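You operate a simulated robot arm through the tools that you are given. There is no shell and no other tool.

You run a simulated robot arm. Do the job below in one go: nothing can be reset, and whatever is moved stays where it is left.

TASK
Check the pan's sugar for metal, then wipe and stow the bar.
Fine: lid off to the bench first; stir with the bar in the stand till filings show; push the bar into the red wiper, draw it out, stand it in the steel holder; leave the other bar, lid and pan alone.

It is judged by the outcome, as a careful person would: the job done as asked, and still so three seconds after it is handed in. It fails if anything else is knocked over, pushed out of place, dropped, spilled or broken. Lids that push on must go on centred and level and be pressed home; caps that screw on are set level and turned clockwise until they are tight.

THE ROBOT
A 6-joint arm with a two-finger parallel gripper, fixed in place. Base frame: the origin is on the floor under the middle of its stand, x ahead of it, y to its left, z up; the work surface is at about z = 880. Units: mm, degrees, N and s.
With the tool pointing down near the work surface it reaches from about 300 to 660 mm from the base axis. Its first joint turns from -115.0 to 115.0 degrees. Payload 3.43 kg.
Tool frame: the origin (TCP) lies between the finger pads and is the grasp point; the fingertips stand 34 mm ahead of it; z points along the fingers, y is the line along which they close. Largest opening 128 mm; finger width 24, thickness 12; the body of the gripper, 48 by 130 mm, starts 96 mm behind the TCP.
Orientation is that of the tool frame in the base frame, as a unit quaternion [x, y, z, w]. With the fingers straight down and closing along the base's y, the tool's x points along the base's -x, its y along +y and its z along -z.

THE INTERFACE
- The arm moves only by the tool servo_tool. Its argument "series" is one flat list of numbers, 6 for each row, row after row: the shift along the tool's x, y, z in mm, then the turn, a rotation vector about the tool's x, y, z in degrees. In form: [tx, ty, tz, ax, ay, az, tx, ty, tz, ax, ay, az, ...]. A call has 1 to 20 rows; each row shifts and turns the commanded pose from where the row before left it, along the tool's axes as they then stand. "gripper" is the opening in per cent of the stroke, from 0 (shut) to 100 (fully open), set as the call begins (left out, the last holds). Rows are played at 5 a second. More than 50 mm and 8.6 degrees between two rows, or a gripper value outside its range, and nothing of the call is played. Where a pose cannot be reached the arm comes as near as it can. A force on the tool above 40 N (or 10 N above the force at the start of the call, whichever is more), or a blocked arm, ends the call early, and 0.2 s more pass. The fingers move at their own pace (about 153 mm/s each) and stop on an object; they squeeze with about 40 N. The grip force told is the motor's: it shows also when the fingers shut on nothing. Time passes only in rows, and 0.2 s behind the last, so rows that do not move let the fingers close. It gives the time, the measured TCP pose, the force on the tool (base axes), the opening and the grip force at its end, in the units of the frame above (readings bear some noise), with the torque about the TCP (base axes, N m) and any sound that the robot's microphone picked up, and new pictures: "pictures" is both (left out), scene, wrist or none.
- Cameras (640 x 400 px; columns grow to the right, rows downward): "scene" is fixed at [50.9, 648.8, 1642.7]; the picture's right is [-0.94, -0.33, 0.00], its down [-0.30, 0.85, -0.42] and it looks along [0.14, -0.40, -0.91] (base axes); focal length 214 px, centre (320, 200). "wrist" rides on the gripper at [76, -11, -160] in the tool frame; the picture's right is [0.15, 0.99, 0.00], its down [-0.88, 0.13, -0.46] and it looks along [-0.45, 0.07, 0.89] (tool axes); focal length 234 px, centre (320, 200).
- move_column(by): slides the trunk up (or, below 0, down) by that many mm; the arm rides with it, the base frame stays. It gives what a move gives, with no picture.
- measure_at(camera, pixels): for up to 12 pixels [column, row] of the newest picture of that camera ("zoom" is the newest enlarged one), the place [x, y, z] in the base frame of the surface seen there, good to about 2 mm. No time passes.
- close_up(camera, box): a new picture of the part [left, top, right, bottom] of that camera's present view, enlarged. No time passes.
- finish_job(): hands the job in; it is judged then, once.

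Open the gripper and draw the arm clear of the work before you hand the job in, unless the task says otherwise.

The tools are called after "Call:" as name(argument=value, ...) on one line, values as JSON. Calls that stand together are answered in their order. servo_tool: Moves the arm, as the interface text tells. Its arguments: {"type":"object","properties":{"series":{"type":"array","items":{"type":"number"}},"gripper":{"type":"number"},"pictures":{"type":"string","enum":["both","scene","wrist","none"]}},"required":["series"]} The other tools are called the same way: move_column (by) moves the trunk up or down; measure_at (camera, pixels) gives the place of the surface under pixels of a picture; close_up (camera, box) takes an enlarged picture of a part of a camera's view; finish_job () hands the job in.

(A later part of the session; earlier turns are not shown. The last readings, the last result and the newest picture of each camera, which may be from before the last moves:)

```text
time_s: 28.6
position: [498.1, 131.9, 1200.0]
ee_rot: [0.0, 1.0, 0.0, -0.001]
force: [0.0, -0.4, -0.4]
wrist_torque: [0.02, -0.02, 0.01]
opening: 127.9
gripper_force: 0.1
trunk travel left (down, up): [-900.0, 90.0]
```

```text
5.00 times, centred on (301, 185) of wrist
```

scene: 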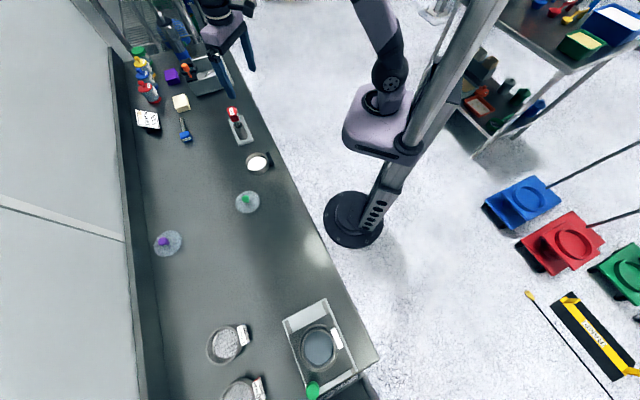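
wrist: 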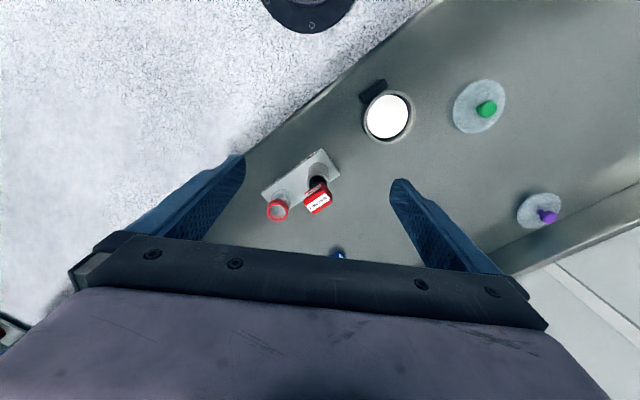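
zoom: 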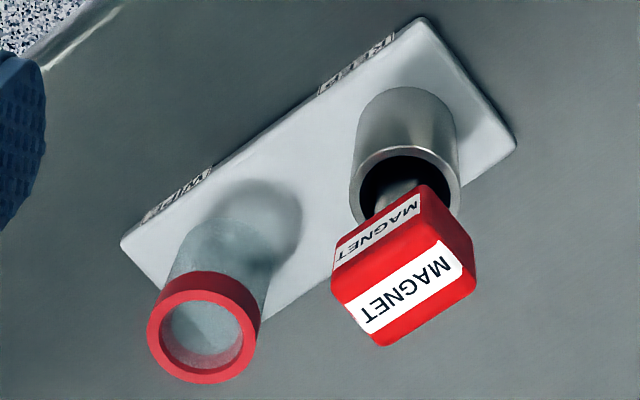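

Call:
measure_at(camera="zoom", pixels=[[405, 288], [345, 295], [436, 243], [470, 285], [380, 338], [372, 315], [452, 258], [400, 305], [430, 190], [335, 262], [380, 235], [400, 190]])

Call:
measure_at(camera="zoom", pixels=[[405, 150], [355, 195], [457, 195], [370, 165], [440, 160], [203, 278], [153, 330], [253, 320], [200, 375], [225, 372], [203, 290], [205, 330]])

Call:
measure_at(camera="zoom", pixels=[[420, 22], [125, 240], [512, 145], [360, 60], [180, 190], [290, 150], [480, 165], [270, 300], [160, 285], [455, 200], [325, 100]])

```text
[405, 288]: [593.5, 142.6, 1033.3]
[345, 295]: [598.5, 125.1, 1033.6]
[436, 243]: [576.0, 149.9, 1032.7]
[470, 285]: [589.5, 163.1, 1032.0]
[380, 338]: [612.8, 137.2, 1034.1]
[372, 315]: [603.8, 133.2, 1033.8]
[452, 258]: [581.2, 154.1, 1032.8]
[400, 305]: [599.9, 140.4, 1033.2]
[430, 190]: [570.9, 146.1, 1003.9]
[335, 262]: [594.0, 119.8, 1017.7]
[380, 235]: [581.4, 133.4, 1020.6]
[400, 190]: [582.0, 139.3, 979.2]
```

```text
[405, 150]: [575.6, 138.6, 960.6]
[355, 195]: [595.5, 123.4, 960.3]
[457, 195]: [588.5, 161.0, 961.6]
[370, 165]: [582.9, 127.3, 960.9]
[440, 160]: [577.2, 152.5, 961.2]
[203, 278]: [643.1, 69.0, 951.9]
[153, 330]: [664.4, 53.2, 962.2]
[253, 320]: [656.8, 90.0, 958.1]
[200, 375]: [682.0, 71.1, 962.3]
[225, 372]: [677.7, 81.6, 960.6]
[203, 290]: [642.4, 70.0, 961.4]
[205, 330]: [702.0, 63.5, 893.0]
```

```text
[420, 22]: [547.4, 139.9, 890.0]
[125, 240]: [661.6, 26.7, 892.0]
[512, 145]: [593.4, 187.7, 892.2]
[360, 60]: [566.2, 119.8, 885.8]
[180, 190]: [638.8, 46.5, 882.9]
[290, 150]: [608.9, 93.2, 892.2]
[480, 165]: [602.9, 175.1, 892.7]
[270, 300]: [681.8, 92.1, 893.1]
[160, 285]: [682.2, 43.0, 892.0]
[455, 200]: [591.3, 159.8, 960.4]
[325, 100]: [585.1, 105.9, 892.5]
```

The handle's top face is about 36×22 mm, centred near (594,143,1033), with its long axis along the plate at about 45°. The wiper's centre is near (662,72), at the edge of reach. I'll yaw 45° and test, empty-handed and well above everything, whether I can get over the wiper.

Call:
servo_tool(series=[0, 0, 0, 0, 0, 7.5, 0, 0, 0, 0, 0, 7.5, 0, 0, 0, 0, 0, 7.5, 0, 0, 0, 0, 0, 7.5, 0, 0, 0, 0, 0, 7.5, 0, 0, 0, 0, 0, 7.5, 0, 0, 0, 0, 0, 0], gripper=50, pictures="none")

Call:
servo_tool(series=[-12.97, 6.13, 7.58, 0, 0, 0, -12.97, 6.13, 7.58, 0, 0, 0, -12.97, 6.13, 7.58, 0, 0, 0, -12.97, 6.13, 7.58, 0, 0, 0, -12.97, 6.13, 7.58, 0, 0, 0, -12.97, 6.13, 7.58, 0, 0, 0, -12.97, 6.13, 7.58, 0, 0, 0, -12.97, 6.13, 7.58, 0, 0, 0, -12.97, 6.13, 7.58, 0, 0, 0, -12.97, 6.13, 7.58, 0, 0, 0, -12.97, 6.13, 7.58, 0, 0, 0, -12.97, 6.13, 7.58, 0, 0, 0, 0, 0, 0, 0, 0, 0], pictures="both")

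```text
time_s: 30.2
position: [500.3, 130.2, 1201.7]
ee_rot: [0.383, 0.924, 0.0, 0.0]
force: [-0.1, 0.7, -0.6]
wrist_torque: [-0.01, -0.01, 0.01]
opening: 64.1
gripper_force: 0.2
trunk travel left (down, up): [-900.0, 90.0]
```

```text
time_s: 33.0
position: [644.3, 69.9, 1108.9]
ee_rot: [0.383, 0.924, 0.0, 0.0]
force: [0.1, 0.6, 1.2]
wrist_torque: [-0.02, 0.0, 0.01]
opening: 63.9
gripper_force: 0.1
out of reach, approached as far as the arm can: row 11, 12
trunk travel left (down, up): [-900.0, 90.0]
```

scene: 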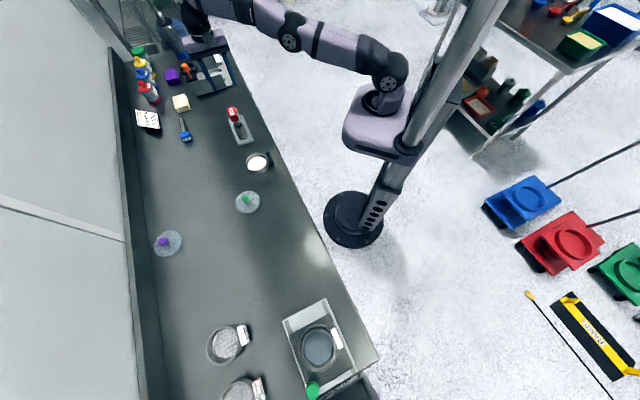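
wrist: 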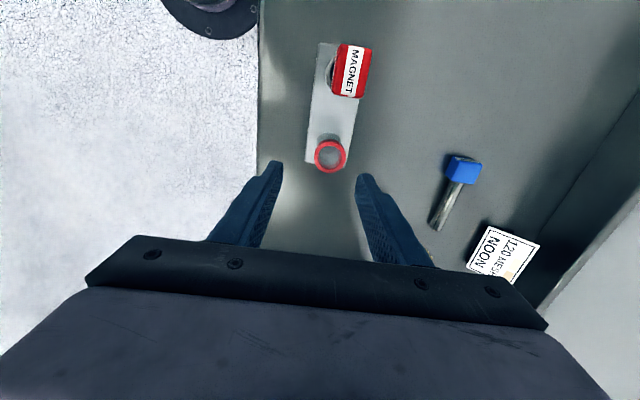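

With the tool vertical the arm stops at (644,70), about 18 mm short of the wiper. Tilting the tool 20° about its closing axis would lean the fingers outward while still gripping the handle's flat sides. I'll test whether that reaches the wiper.

Call:
servo_tool(series=[0, 0, 0, 0, -5, 0, 0, 0, 0, 0, -5, 0, 0, 0, 0, 0, -5, 0, 0, 0, 0, 0, -5, 0, 0, 0, 0, 0, 0, 0], pictures="both")

```text
time_s: 34.2
position: [643.9, 70.6, 1107.3]
ee_rot: [0.377, 0.91, -0.067, 0.161]
force: [0.7, 0.7, 0.8]
wrist_torque: [-0.01, -0.01, 0.03]
opening: 63.9
gripper_force: 0.2
trunk travel left (down, up): [-900.0, 90.0]
```

scene: 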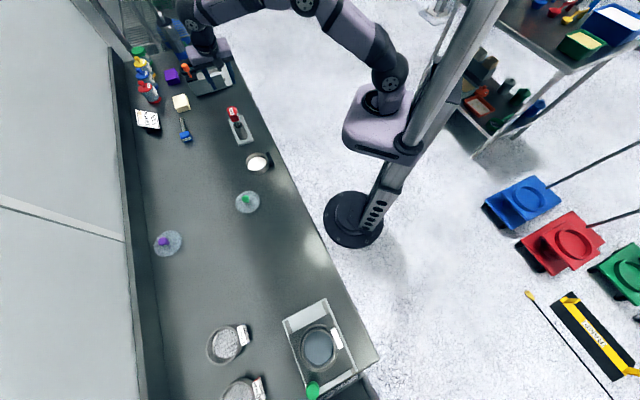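
wrist: 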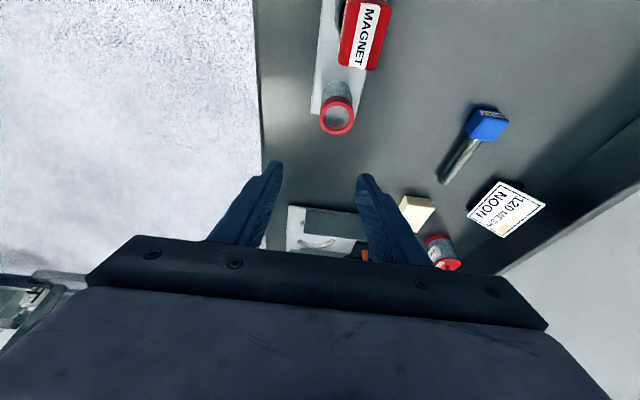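

The tilt was applied (tool z leans along (0.24,-0.24,-0.94)) and the pose held at (644,70.6,1107). I'll test the last 20 mm outward to over the wiper.

Call:
servo_tool(series=[-6, 7.8, 2.2, 0, 0, 0, -6, 7.8, 2.2, 0, 0, 0, 0, 0, 0, 0, 0, 0], pictures="none")

Call:
servo_tool(series=[-5.1, 0, -14.1, 0, 0, 0, -5.1, 0, -14.1, 0, 0, 0, 0, 0, 0, 0, 0, 0], pictures="wrist")

```text
time_s: 35.0
position: [663.4, 72.6, 1108.9]
ee_rot: [0.377, 0.91, -0.066, 0.16]
force: [-0.6, -0.1, -1.1]
wrist_torque: [0.0, 0.0, 0.01]
opening: 63.7
gripper_force: 0.1
trunk travel left (down, up): [-900.0, 90.0]
```

```text
time_s: 35.8
position: [663.9, 72.0, 1137.6]
ee_rot: [0.377, 0.91, -0.066, 0.16]
force: [0.2, -0.8, -0.1]
wrist_torque: [-0.01, 0.01, 0.0]
opening: 64.1
gripper_force: 0.0
trunk travel left (down, up): [-900.0, 90.0]
```

wrist: 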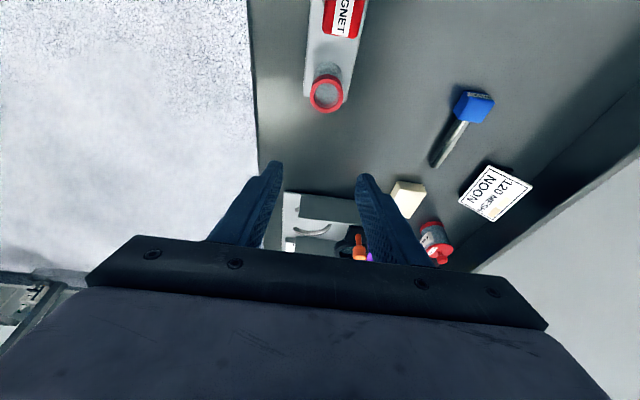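

The tilted tool reaches (664,72) up to z=1137, so this grip works for the wiper. From this view I'll measure the wiper ring and stand again.

Call:
close_up(camera="wrist", box=[276, 0, 396, 120])

Call:
measure_at(camera="wrist", pixels=[[326, 93], [310, 95], [342, 93], [326, 76], [327, 111], [315, 82], [338, 82], [315, 106], [339, 105]])

```text
3.33 times, centred on (336, 60) of wrist
```

zoom: 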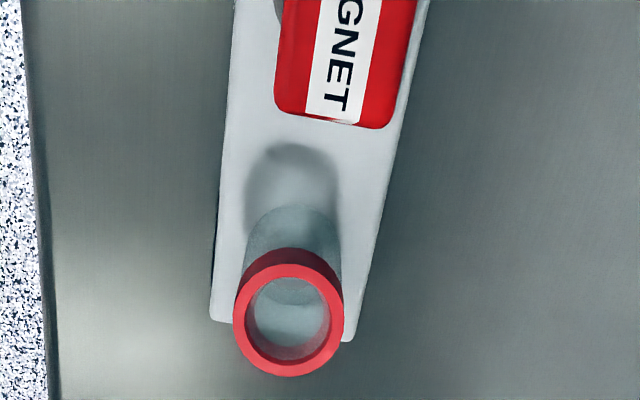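

```text
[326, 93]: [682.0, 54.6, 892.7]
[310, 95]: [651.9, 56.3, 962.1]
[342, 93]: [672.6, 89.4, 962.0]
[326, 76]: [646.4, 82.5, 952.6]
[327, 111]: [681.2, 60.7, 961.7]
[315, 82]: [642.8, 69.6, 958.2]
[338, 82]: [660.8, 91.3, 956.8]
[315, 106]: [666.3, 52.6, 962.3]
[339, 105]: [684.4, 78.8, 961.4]
```

The ring's top face is centred near zoom (288,320). I'll measure points around that face to fix the wiper axis.

Call:
measure_at(camera="zoom", pixels=[[288, 271], [286, 370], [241, 322], [337, 320], [253, 286], [323, 285], [252, 356], [322, 354], [350, 118], [278, 100], [410, 100]])

```text
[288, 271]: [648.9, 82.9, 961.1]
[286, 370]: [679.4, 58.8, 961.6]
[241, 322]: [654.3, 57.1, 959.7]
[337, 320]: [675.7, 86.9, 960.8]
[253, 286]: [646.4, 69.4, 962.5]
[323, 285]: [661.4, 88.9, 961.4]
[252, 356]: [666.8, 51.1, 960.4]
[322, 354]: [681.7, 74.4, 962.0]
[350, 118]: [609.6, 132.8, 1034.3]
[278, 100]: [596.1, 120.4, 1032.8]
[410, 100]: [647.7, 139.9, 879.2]
```

The wiper axis is about (664,71.5), with its top at z≈961. Next I'll move over the handle at TCP z≈1100, still tilted, and check alignment.

Call:
servo_tool(series=[17.7, 0.2, 0.2, 0, 0, 0, 17.7, 0.2, 0.2, 0, 0, 0, 17.7, 0.2, 0.2, 0, 0, 0, 17.7, 0.2, 0.2, 0, 0, 0, 17.7, 0.2, 0.2, 0, 0, 0, 17.7, 0.2, 0.2, 0, 0, 0, 0, 0, 0, 0, 0, 0], gripper=50, pictures="both")

Call:
close_up(camera="wrist", box=[260, 60, 380, 240])

```text
time_s: 37.4
position: [595.1, 143.0, 1100.5]
ee_rot: [0.377, 0.91, -0.066, 0.16]
force: [0.1, 0.2, -0.1]
wrist_torque: [-0.02, -0.03, -0.01]
opening: 63.9
gripper_force: 0.0
trunk travel left (down, up): [-900.0, 90.0]
```

scene: 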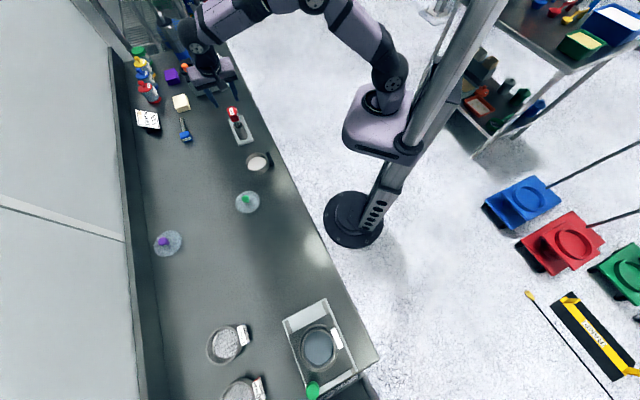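
wrist: 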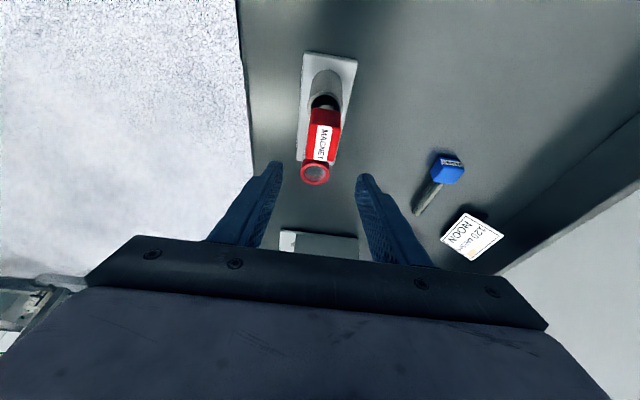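

```text
2.22 times, centred on (320, 150) of wrist
```

zoom: 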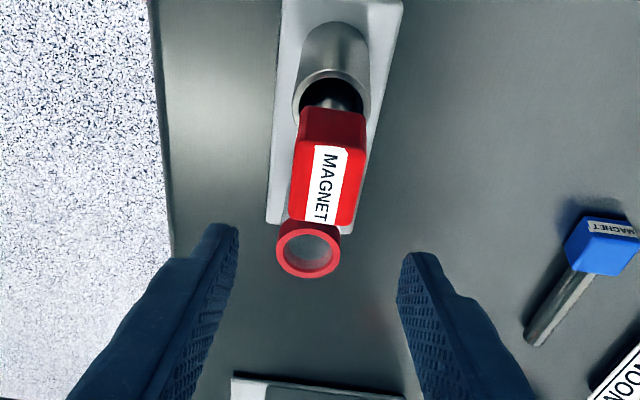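

The handle is between the finger lines at (325,137). I'll zoom on it and measure its top-face corners precisely.

Call:
close_up(camera="wrist", box=[295, 85, 355, 175])

```text
4.44 times, centred on (325, 130) of wrist
```

zoom: 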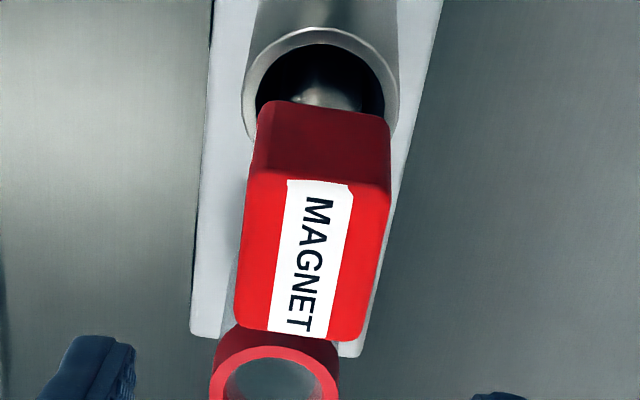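

Call:
measure_at(camera="zoom", pixels=[[256, 178], [382, 192], [244, 320], [358, 333], [312, 255], [246, 250], [370, 265], [318, 185], [300, 328], [320, 105], [265, 110], [383, 125]])

Call:
measure_at(camera="zoom", pixels=[[320, 35], [250, 90], [393, 95], [270, 45], [375, 50], [320, 95], [335, 90], [305, 95], [320, 140]])

```text
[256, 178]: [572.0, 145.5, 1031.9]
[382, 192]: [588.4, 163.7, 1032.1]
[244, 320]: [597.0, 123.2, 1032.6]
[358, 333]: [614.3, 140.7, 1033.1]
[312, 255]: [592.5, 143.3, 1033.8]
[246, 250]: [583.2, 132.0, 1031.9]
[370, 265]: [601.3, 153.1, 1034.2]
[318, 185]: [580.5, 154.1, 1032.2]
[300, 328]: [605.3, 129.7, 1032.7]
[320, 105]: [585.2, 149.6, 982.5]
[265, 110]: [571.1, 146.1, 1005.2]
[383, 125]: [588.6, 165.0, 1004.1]
```

```text
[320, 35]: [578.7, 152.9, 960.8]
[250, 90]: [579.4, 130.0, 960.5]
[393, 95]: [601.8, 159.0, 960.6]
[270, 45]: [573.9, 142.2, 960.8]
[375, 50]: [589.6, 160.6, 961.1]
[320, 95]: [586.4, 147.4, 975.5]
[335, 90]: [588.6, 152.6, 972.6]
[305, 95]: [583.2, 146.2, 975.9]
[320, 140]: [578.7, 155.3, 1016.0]
```

The handle centre is about (593,143.3) with faces at 45°, spanning z 1004–1033. I'll descend vertically to TCP z≈1020 with the fingers straddling it.

Call:
servo_tool(series=[3.5, -0.1, 9.4, 0, 0, 0, 3.5, -0.1, 9.4, 0, 0, 0, 3.5, -0.1, 9.4, 0, 0, 0, 3.5, -0.1, 9.4, 0, 0, 0, 3.5, -0.1, 9.4, 0, 0, 0, 3.5, -0.1, 9.4, 0, 0, 0, 3.5, -0.1, 9.4, 0, 0, 0, 3.4, -0.1, 9.2, 0, 0, 0, 0, 0, 0, 0, 0, 0], pictures="both")

Call:
close_up(camera="wrist", box=[240, 60, 400, 240])

Call:
close_up(camera="scene", box=[200, 80, 280, 180])

```text
time_s: 39.4
position: [593.4, 143.4, 1019.3]
ee_rot: [0.377, 0.91, -0.066, 0.161]
force: [-0.8, 0.1, 0.1]
wrist_torque: [0.02, -0.03, 0.02]
opening: 64.0
gripper_force: 0.1
trunk travel left (down, up): [-900.0, 90.0]
```

scene: 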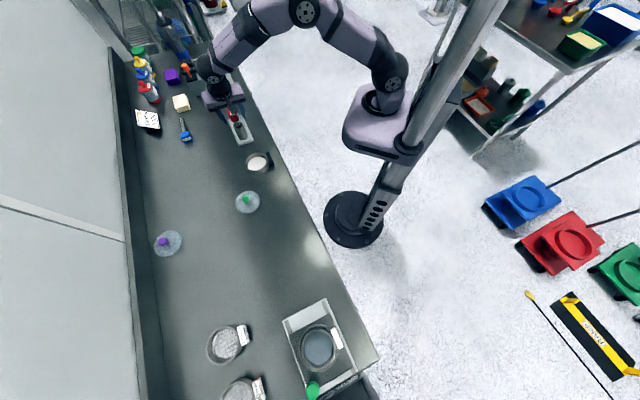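
wrist: 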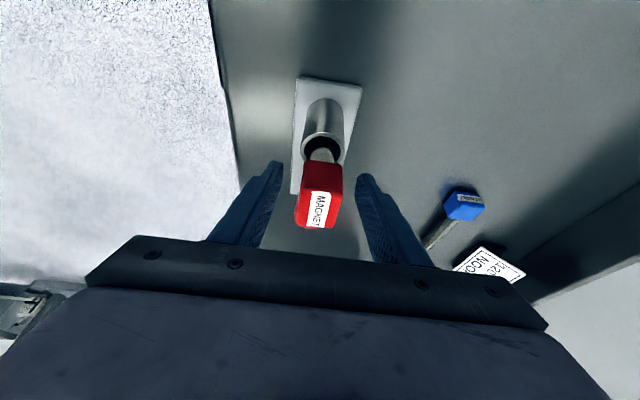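

```text
2.22 times, centred on (320, 150) of wrist
```

zoom: 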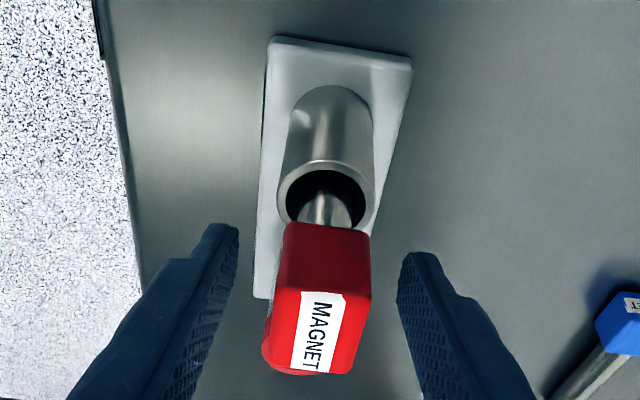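

```text
4.00 times, centred on (240, 130) of scene
```

zoom: 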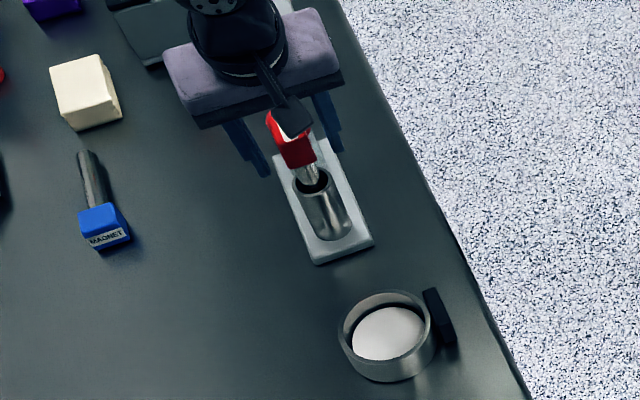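

The handle sits evenly between the fingers, and the rod is visible in the tube below. I'll close in two stages to avoid knocking it.

Call:
servo_tool(series=[0, 0, 0, 0, 0, 0, 0, 0, 0, 0, 0, 0], gripper=28, pictures="wrist")

Call:
servo_tool(series=[0, 0, 0, 0, 0, 0, 0, 0, 0, 0, 0, 0, 0, 0, 0, 0, 0, 0, 0, 0, 0, 0, 0, 0], gripper=0, pictures="both")

Call:
close_up(camera="wrist", box=[240, 60, 400, 240])

```text
time_s: 40.0
position: [591.6, 144.7, 1019.3]
ee_rot: [0.377, 0.91, -0.067, 0.16]
force: [-0.4, 0.1, 0.4]
wrist_torque: [0.01, -0.01, 0.04]
opening: 35.7
gripper_force: 0.1
trunk travel left (down, up): [-900.0, 90.0]
```

wrist: 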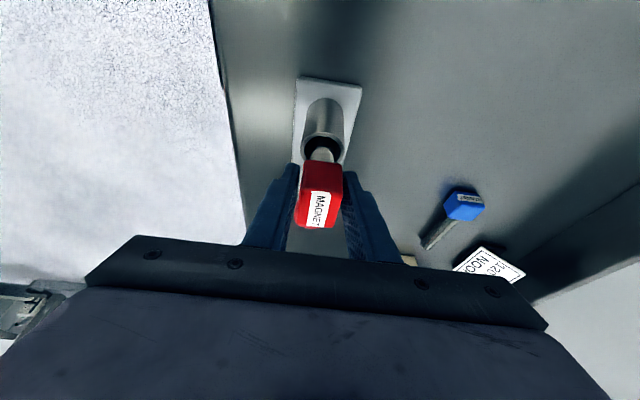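

```text
time_s: 41.0
position: [591.7, 144.2, 1019.4]
ee_rot: [0.377, 0.91, -0.067, 0.161]
force: [-0.8, -0.7, 0.3]
wrist_torque: [-0.04, 0.06, -0.01]
opening: 29.7
gripper_force: 40.1
trunk travel left (down, up): [-900.0, 90.0]
```

scene: 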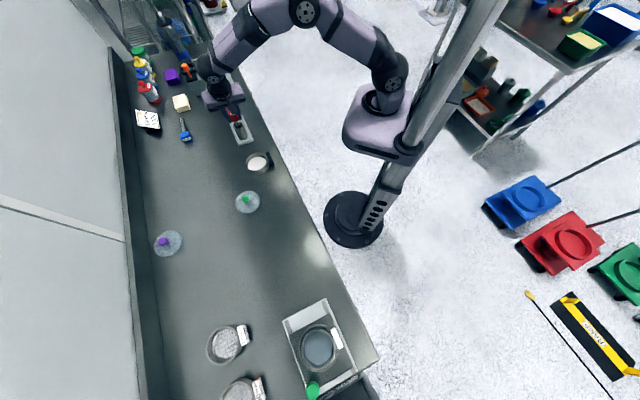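
wrist: 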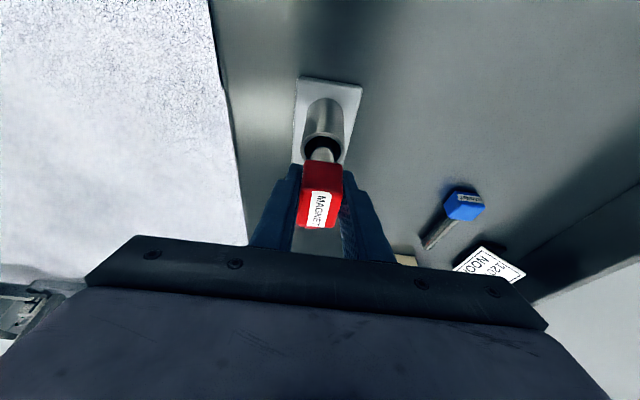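

```text
2.22 times, centred on (320, 150) of wrist
```

zoom: 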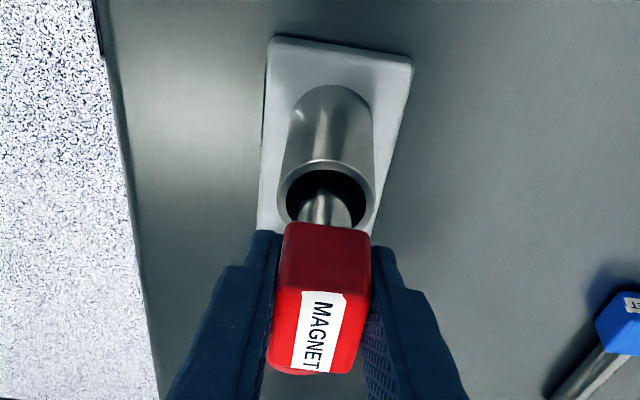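

The handle is gripped at 29.7 mm with 40 N. I'll lift vertically in small steps, checking for binding.

Call:
servo_tool(series=[-0.34, 0, -0.94, 0, 0, 0, -0.34, 0, -0.94, 0, 0, 0, -0.68, 0, -1.88, 0, 0, 0, -0.68, 0, -1.88, 0, 0, 0, -0.68, 0, -1.88, 0, 0, 0, -0.68, 0, -1.88, 0, 0, 0], pictures="wrist")

Call:
close_up(camera="wrist", box=[240, 60, 400, 240])

```text
time_s: 42.4
position: [595.2, 142.0, 1030.5]
ee_rot: [0.377, 0.91, -0.066, 0.161]
force: [0.7, 0.2, -2.2]
wrist_torque: [0.02, 0.0, -0.02]
opening: 29.8
gripper_force: 40.2
trunk travel left (down, up): [-900.0, 90.0]
```

wrist: 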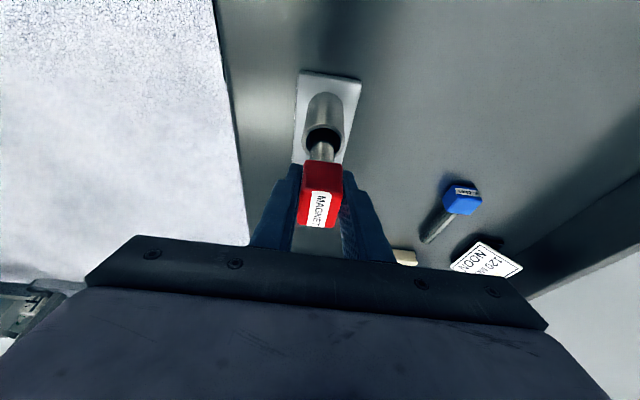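

```text
2.22 times, centred on (320, 150) of wrist
```

zoom: 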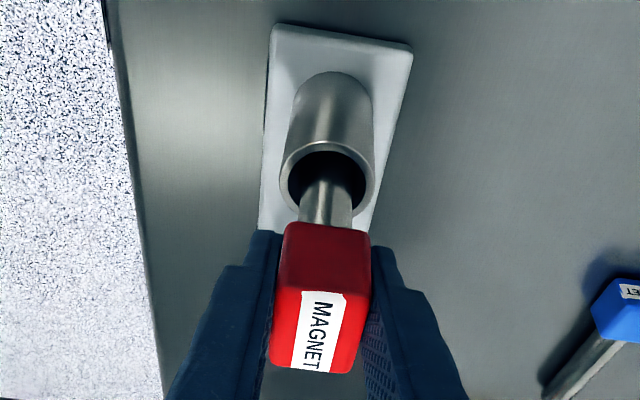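

The bar rises cleanly with no binding (about 2 N weight). I'll lift another 80 mm so the tip clears the tube.

Call:
servo_tool(series=[-1.37, 0, -3.76, 0, 0, 0, -1.37, 0, -3.76, 0, 0, 0, -1.37, 0, -3.76, 0, 0, 0, -1.37, 0, -3.76, 0, 0, 0, -1.37, 0, -3.76, 0, 0, 0, -1.37, 0, -3.76, 0, 0, 0, -1.37, 0, -3.76, 0, 0, 0, -1.37, 0, -3.76, 0, 0, 0, -1.37, 0, -3.76, 0, 0, 0, -1.37, 0, -3.76, 0, 0, 0, -1.37, 0, -3.76, 0, 0, 0, -1.37, 0, -3.76, 0, 0, 0, -1.37, 0, -3.76, 0, 0, 0, -1.37, 0, -3.76, 0, 0, 0, -1.37, 0, -3.76, 0, 0, 0, -1.37, 0, -3.76, 0, 0, 0, -1.37, 0, -3.76, 0, 0, 0, -1.37, 0, -3.76, 0, 0, 0, -1.37, 0, -3.76, 0, 0, 0, -1.37, 0, -3.76, 0, 0, 0], pictures="both")

Call:
close_up(camera="wrist", box=[240, 40, 400, 240])

Call:
close_up(camera="scene", box=[190, 60, 290, 180])

```text
time_s: 46.6
position: [595.0, 143.6, 1110.7]
ee_rot: [0.377, 0.91, -0.066, 0.16]
force: [0.3, -0.1, -3.1]
wrist_torque: [0.02, -0.02, 0.0]
opening: 29.7
gripper_force: 39.7
trunk travel left (down, up): [-900.0, 90.0]
```

scene: 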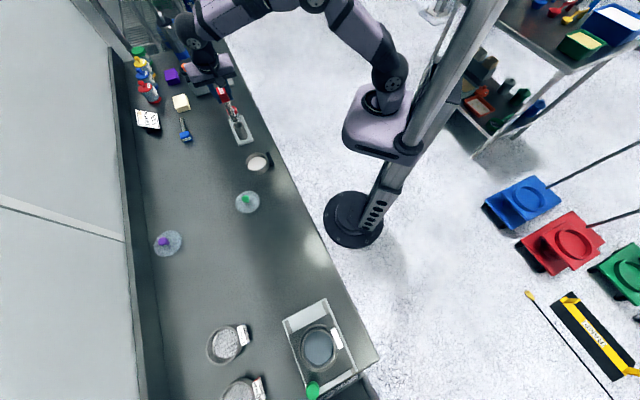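
wrist: 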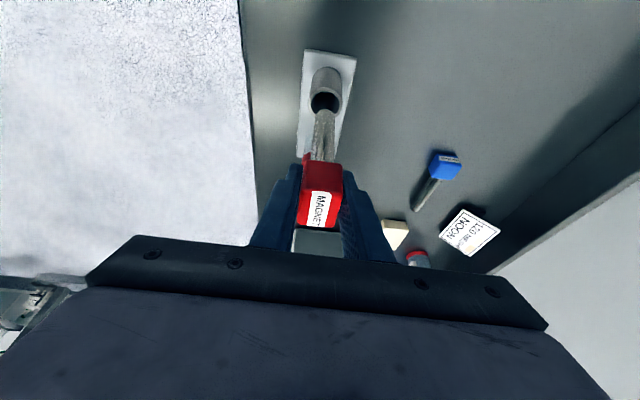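

```text
2.00 times, centred on (320, 140) of wrist
```

zoom: 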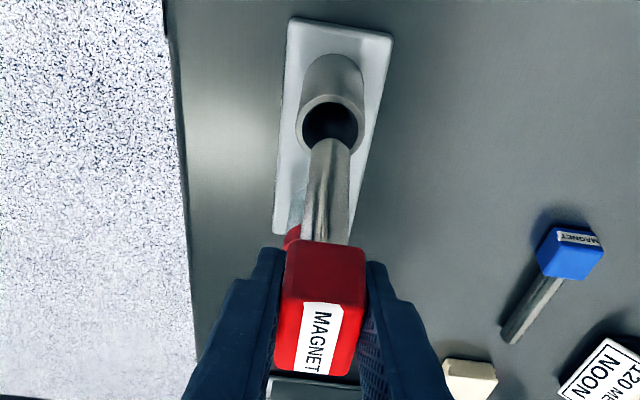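

```text
3.33 times, centred on (240, 120) of scene
```

zoom: 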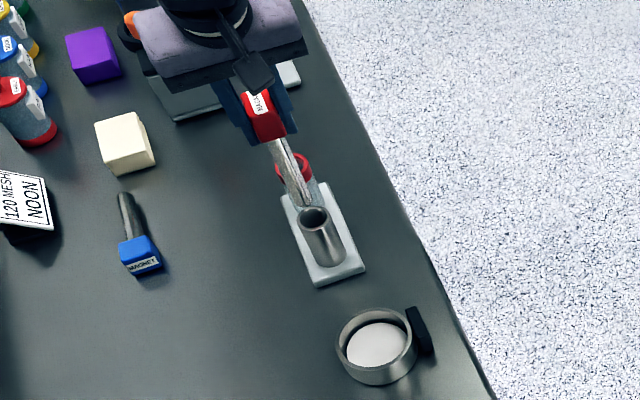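

The rod looks nearly or fully out. I'll measure its tip height before moving sideways.

Call:
close_up(camera="scene", box=[215, 85, 255, 135])

Call:
close_up(camera="wrist", box=[290, 60, 360, 170])

```text
8.00 times, centred on (235, 110) of scene
```

zoom: 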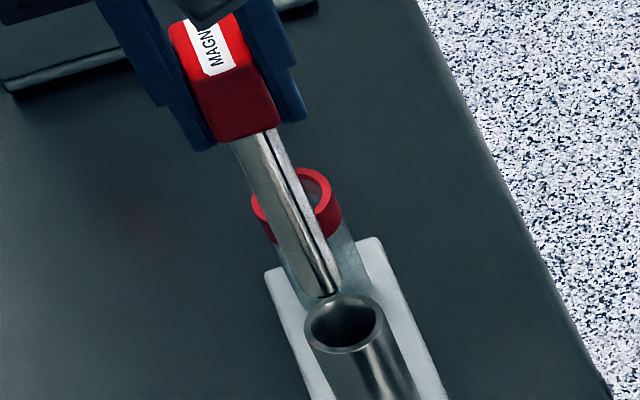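

```text
3.64 times, centred on (325, 115) of wrist
```

zoom: 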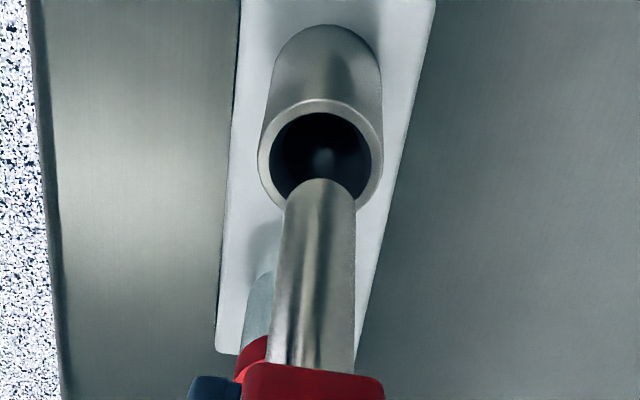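

Call:
measure_at(camera="zoom", pixels=[[320, 185], [318, 192], [318, 210], [290, 210], [350, 210], [315, 300], [280, 340], [350, 340]])

Call:
measure_at(camera="scene", pixels=[[235, 120.5], [234, 118], [230, 109], [237, 123]])

```text
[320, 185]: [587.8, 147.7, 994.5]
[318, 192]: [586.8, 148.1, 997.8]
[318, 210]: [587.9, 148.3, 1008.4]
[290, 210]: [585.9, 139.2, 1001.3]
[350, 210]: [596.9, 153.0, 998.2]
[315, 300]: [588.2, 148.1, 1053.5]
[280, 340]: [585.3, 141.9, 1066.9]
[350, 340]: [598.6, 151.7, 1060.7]
```

```text
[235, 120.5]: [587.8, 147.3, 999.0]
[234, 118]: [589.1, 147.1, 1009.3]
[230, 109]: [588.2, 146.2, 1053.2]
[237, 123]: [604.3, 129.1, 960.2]
```

The rod tip is at z≈993, 117.5 mm below the TCP and vertical, well clear of the tube. Before moving over, I'll measure the pan rim and sugar.

Call:
close_up(camera="scene", box=[236, 140, 286, 180])

```text
10.00 times, centred on (261, 160) of scene
```

zoom: 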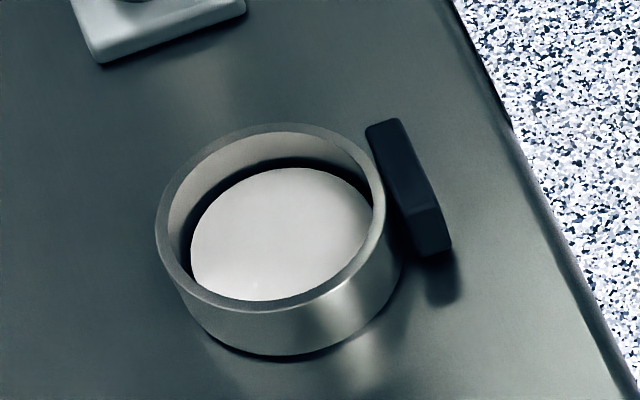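

Call:
measure_at(camera="zoom", pixels=[[270, 128], [162, 215], [378, 200], [260, 305], [200, 150], [340, 140], [190, 290], [340, 285], [280, 230], [210, 240], [350, 210], [260, 290]])

```text
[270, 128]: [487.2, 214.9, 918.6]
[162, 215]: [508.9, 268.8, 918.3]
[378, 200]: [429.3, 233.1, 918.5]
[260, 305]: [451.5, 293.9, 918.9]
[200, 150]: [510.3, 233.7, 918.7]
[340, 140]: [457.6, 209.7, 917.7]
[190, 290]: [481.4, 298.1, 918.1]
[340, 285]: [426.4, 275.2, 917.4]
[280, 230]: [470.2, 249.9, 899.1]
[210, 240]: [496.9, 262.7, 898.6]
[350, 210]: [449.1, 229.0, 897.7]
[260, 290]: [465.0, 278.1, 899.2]
```

The pan rim is at z≈918, the sugar surface at about 898.5, and the centre around (467–469,254). I'll carry the bar slowly at this height to above the pan and verify from the wrist camera.

Call:
servo_tool(series=[3.17, -0.23, -1.15, 0, 0, 0, 6.34, -0.46, -2.31, 0, 0, 0, 9.51, -0.69, -3.46, 0, 0, 0, 10.57, -0.77, -3.85, 0, 0, 0, 10.57, -0.77, -3.85, 0, 0, 0, 10.57, -0.77, -3.85, 0, 0, 0, 10.57, -0.77, -3.85, 0, 0, 0, 10.57, -0.77, -3.85, 0, 0, 0, 10.57, -0.77, -3.85, 0, 0, 0, 10.57, -0.77, -3.85, 0, 0, 0, 10.57, -0.77, -3.85, 0, 0, 0, 10.57, -0.77, -3.85, 0, 0, 0, 10.57, -0.77, -3.85, 0, 0, 0, 10.57, -0.77, -3.85, 0, 0, 0, 10.57, -0.77, -3.85, 0, 0, 0, 7.4, -0.54, -2.7, 0, 0, 0, 4.23, -0.31, -1.54, 0, 0, 0, 1.06, -0.08, -0.39, 0, 0, 0, 0, 0, 0, 0, 0, 0], pictures="both")

Call:
close_up(camera="wrist", box=[250, 40, 390, 180])

```text
time_s: 50.6
position: [465.5, 253.8, 1112.0]
ee_rot: [0.377, 0.91, -0.066, 0.16]
force: [-1.0, -0.5, -3.1]
wrist_torque: [-0.02, 0.0, 0.01]
opening: 29.6
gripper_force: 40.2
trunk travel left (down, up): [-900.0, 90.0]
```

scene: 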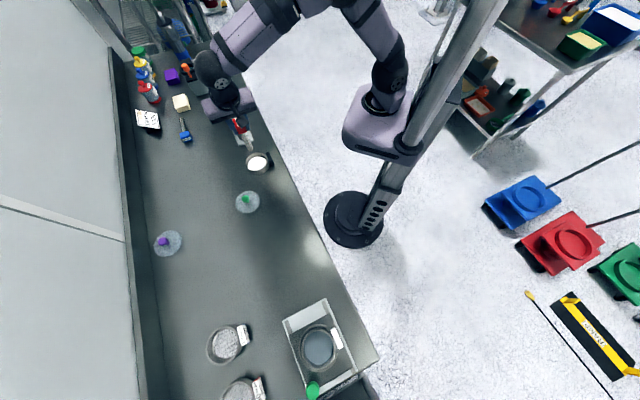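
wrist: 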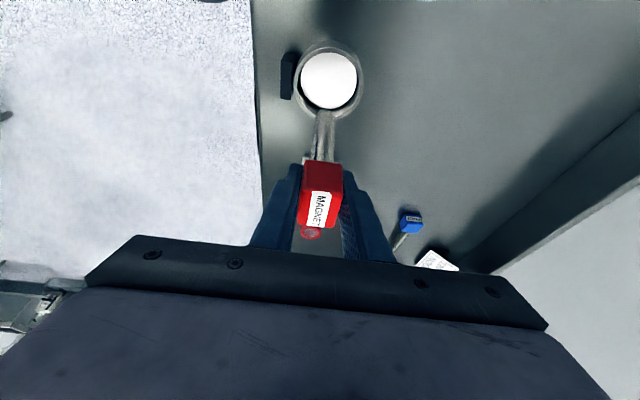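

```text
2.86 times, centred on (320, 110) of wrist
```

zoom: 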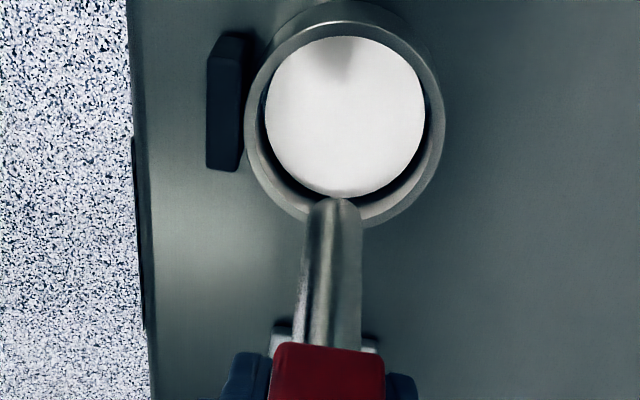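

The pan and rod tip are both visible. I'll measure the rim, sugar and rod tip in this frame.

Call:
measure_at(camera="zoom", pixels=[[345, 26], [254, 125], [436, 118], [278, 50], [413, 50], [275, 190], [418, 190], [345, 110], [336, 205], [335, 215], [320, 230], [355, 230]])

```text
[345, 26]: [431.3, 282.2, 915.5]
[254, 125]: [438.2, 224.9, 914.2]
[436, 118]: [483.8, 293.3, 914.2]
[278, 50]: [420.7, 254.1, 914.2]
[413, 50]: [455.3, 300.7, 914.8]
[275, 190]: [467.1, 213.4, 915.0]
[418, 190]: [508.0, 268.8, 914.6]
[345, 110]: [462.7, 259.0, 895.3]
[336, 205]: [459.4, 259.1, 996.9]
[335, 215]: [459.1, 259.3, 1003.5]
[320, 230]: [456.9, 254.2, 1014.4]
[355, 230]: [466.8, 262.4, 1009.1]
```

By wrist measurement the rod axis is about (465.4,253) and the pan centre about (465,256.5). I'll cross-check against the scene camera.

Call:
close_up(camera="scene", box=[221, 100, 291, 180])

```text
5.00 times, centred on (256, 140) of scene
```

zoom: 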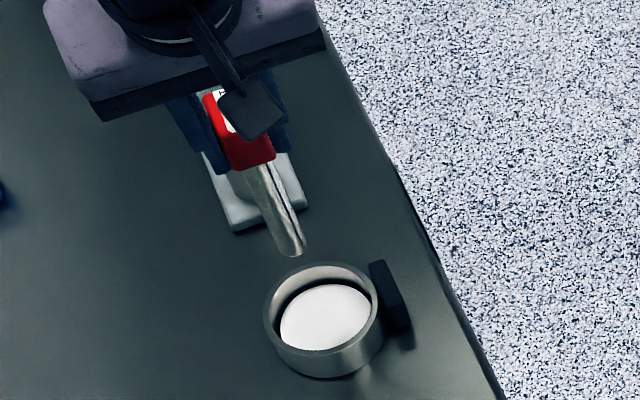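

Call:
measure_at(camera="zoom", pixels=[[290, 245], [291, 238], [283, 220], [296, 215], [270, 220], [262, 190], [266, 318], [380, 318], [323, 266], [318, 352], [325, 315], [290, 280]])

```text
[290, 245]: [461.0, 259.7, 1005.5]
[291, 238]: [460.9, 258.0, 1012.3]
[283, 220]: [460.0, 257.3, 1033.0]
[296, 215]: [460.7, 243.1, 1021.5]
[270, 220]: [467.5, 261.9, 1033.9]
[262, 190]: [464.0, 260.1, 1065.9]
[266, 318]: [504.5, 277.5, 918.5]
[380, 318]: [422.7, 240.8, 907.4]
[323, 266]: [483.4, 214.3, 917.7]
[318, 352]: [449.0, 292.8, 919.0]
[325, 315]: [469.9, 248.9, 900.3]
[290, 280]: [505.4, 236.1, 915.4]
```

The two cameras bracket the rod to within about 3 mm of the pan centre, so I'll shift 2–3 mm to centre it. Then I'll lower until the tip is just above the sugar and look.

Call:
servo_tool(series=[0.33, 3.18, -0.12, 0, 0, 0, 1.0, 0, 2.8, 0, 0, 0, 2.05, 0, 5.64, 0, 0, 0, 2.39, 0, 6.58, 0, 0, 0, 2.39, 0, 6.58, 0, 0, 0, 2.39, 0, 6.58, 0, 0, 0, 2.39, 0, 6.58, 0, 0, 0, 2.39, 0, 6.58, 0, 0, 0, 2.39, 0, 6.58, 0, 0, 0, 2.39, 0, 6.58, 0, 0, 0, 2.39, 0, 6.58, 0, 0, 0, 2.39, 0, 6.58, 0, 0, 0, 2.05, 0, 5.64, 0, 0, 0, 1.0, 0, 2.8, 0, 0, 0, 0, 0, 0, 0, 0, 0], pictures="both")

Call:
close_up(camera="wrist", box=[250, 60, 390, 200])

Call:
close_up(camera="scene", box=[221, 100, 291, 180])

```text
time_s: 53.8
position: [468.8, 255.8, 1031.2]
ee_rot: [0.377, 0.91, -0.067, 0.16]
force: [-0.5, 0.4, -3.3]
wrist_torque: [0.0, -0.02, 0.03]
opening: 29.9
gripper_force: 40.2
trunk travel left (down, up): [-900.0, 90.0]
```

scene: 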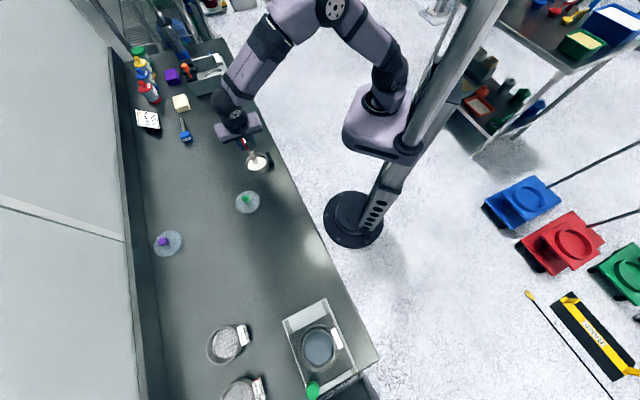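
wrist: 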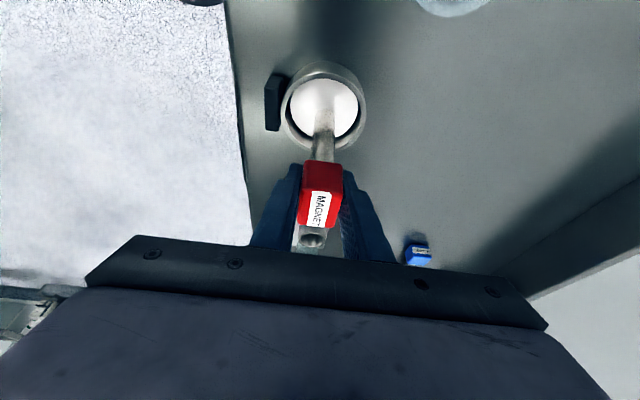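

```text
2.86 times, centred on (320, 130) of wrist
```

zoom: 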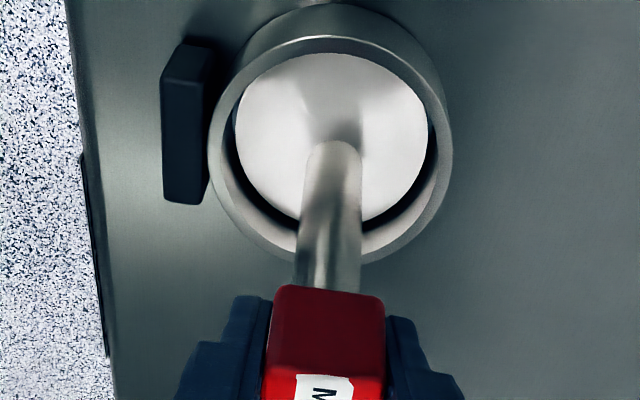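

```text
5.00 times, centred on (256, 140) of scene
```

zoom: 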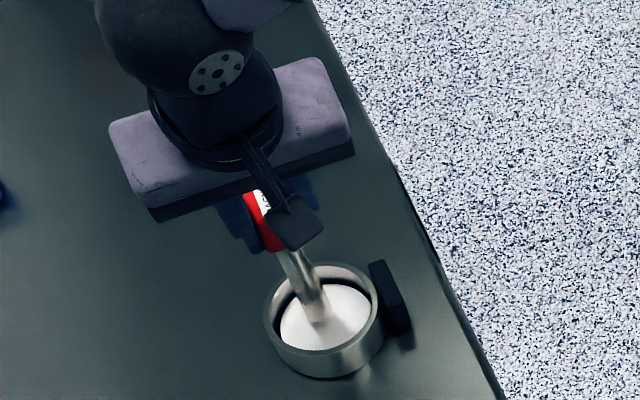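

The tip is inside the pan mouth, just above the sugar. I'll measure its offset from the pan centre at this close range.

Call:
measure_at(camera="zoom", pixels=[[333, 40], [216, 150], [445, 145], [250, 70], [410, 65], [250, 235], [415, 235], [333, 148], [333, 155], [312, 175], [357, 175], [330, 90]])

```text
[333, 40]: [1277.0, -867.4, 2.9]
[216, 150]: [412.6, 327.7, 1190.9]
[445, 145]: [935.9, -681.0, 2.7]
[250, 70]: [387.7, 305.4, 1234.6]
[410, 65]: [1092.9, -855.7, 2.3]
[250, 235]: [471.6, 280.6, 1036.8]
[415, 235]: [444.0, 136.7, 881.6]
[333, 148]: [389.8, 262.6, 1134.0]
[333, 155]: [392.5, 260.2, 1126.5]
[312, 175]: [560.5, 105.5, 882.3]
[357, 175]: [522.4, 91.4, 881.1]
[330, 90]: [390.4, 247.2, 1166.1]
```

That used the scene zoom by mistake, so I'll repeat it with wrist-image pixels.

Call:
measure_at(camera="wrist", pixels=[[324.6, 74], [283.6, 112.5], [363.8, 110.8], [295.5, 84.5], [351.5, 82.8], [295.5, 142.3], [353.3, 142.3], [324.6, 112.5], [324.6, 116], [317.5, 124], [332.5, 124], [323.5, 91.5]])

Call:
measure_at(camera="zoom", pixels=[[266, 318], [380, 308], [340, 266], [318, 352], [290, 278], [287, 342], [315, 318], [312, 305], [303, 300], [322, 298], [345, 310], [300, 335]])

```text
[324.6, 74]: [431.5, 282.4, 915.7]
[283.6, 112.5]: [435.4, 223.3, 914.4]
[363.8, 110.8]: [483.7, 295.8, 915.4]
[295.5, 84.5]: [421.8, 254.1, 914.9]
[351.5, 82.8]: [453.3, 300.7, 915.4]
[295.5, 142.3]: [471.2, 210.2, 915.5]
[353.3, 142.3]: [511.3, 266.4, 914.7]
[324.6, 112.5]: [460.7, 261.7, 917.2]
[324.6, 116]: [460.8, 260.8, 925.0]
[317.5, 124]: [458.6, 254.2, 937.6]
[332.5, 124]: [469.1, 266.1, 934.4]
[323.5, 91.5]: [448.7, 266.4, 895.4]
```

```text
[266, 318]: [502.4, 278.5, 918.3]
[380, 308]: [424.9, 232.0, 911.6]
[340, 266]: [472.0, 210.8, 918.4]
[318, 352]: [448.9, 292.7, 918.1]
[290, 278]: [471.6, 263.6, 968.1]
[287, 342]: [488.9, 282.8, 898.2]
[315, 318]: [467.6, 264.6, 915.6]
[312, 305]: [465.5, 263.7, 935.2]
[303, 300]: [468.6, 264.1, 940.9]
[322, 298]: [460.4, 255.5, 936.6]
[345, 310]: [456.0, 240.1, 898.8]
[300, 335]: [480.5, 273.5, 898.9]
```

The rod is centred in the pan to within about 3 mm, with the tip roughly 20 mm above the sugar. I'll lower slowly into the sugar and watch the force.

Call:
servo_tool(series=[0.68, 0, 1.88, 0, 0, 0, 0.68, 0, 1.88, 0, 0, 0, 0.68, 0, 1.88, 0, 0, 0, 0.68, 0, 1.88, 0, 0, 0, 0.68, 0, 1.88, 0, 0, 0, 0.68, 0, 1.88, 0, 0, 0, 0.68, 0, 1.88, 0, 0, 0, 0.68, 0, 1.88, 0, 0, 0, 0.68, 0, 1.88, 0, 0, 0, 0.68, 0, 1.88, 0, 0, 0, 0.34, 0, 0.94, 0, 0, 0, 0.34, 0, 0.94, 0, 0, 0], pictures="none")

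Call:
servo_tool(series=[0.34, 0, 0.94, 0, 0, 0, 0.34, 0, 0.94, 0, 0, 0, 0.34, 0, 0.94, 0, 0, 0], pictures="wrist")

Call:
close_up(camera="wrist", box=[250, 60, 390, 200])

```text
time_s: 56.4
position: [467.2, 255.7, 1009.2]
ee_rot: [0.377, 0.91, -0.067, 0.161]
force: [0.0, -0.3, -1.0]
wrist_torque: [0.02, 0.08, -0.02]
opening: 29.6
gripper_force: 40.0
trunk travel left (down, up): [-900.0, 90.0]
```

```text
time_s: 57.2
position: [467.8, 255.5, 1009.8]
ee_rot: [0.377, 0.91, -0.063, 0.162]
force: [-3.9, 1.8, 22.1]
wrist_torque: [0.28, 0.54, 0.01]
opening: 29.8
gripper_force: 40.1
trunk travel left (down, up): [-900.0, 90.0]
```

wrist: 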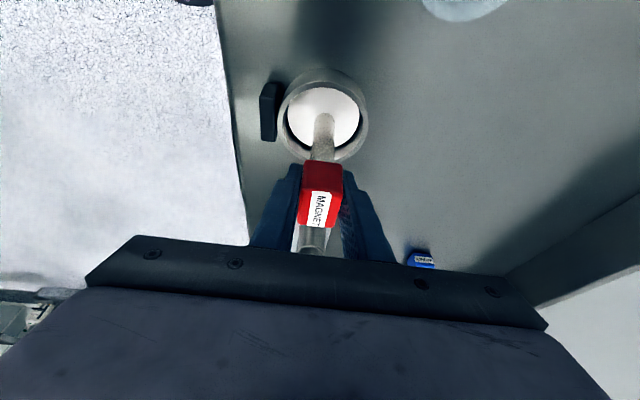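

```text
2.86 times, centred on (320, 130) of wrist
```

zoom: 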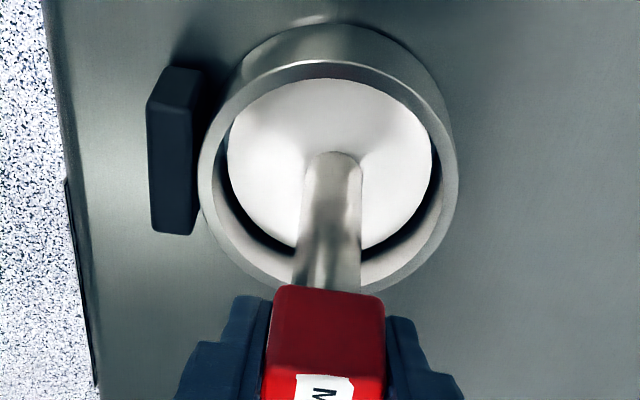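

Firm contact at TCP z≈1009.5 with 22 N, which is too much for stirring since it could drag the pan. I'll back off until the tip only lightly touches.

Call:
servo_tool(series=[-0.34, 0, -0.94, 0, 0, 0, -0.34, 0, -0.94, 0, 0, 0, 0, 0, 0, 0, 0, 0], pictures="none")

Call:
servo_tool(series=[-0.17, 0, -0.47, 0, 0, 0, 0, 0, 0, 0, 0, 0], pictures="wrist")

Call:
close_up(camera="wrist", box=[280, 70, 370, 170])

Call:
close_up(camera="scene", box=[236, 140, 286, 180])

```text
time_s: 58.0
position: [468.8, 254.9, 1008.3]
ee_rot: [0.377, 0.91, -0.065, 0.162]
force: [3.8, 0.1, 18.7]
wrist_torque: [0.08, -0.51, 0.05]
opening: 29.9
gripper_force: 39.8
trunk travel left (down, up): [-900.0, 90.0]
```

```text
time_s: 58.6
position: [467.6, 256.1, 1008.4]
ee_rot: [0.376, 0.91, -0.066, 0.161]
force: [6.7, -1.2, 14.2]
wrist_torque: [-0.12, -0.82, 0.0]
opening: 29.8
gripper_force: 39.6
trunk travel left (down, up): [-900.0, 90.0]
```

wrist: 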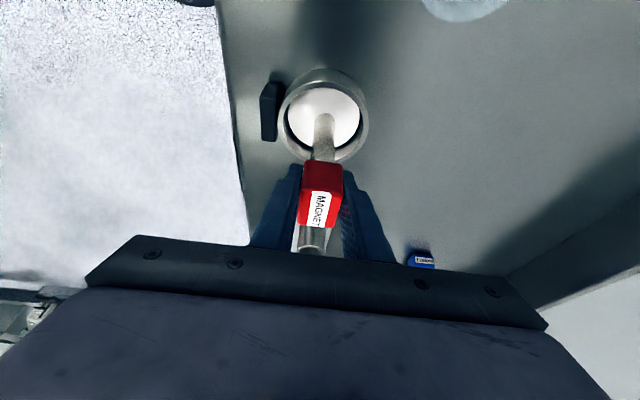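

```text
4.00 times, centred on (325, 120) of wrist
```

zoom: 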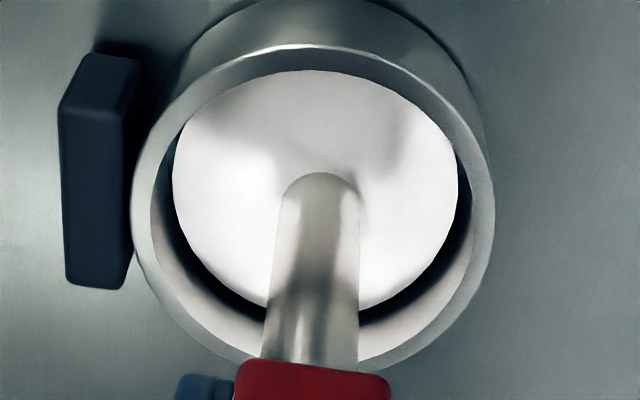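

```text
10.00 times, centred on (261, 160) of scene
```

zoom: 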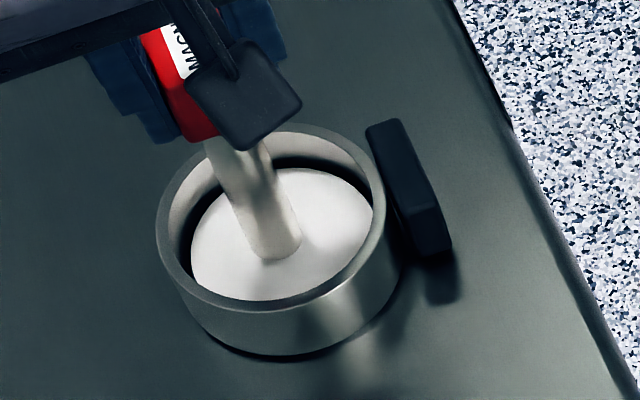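

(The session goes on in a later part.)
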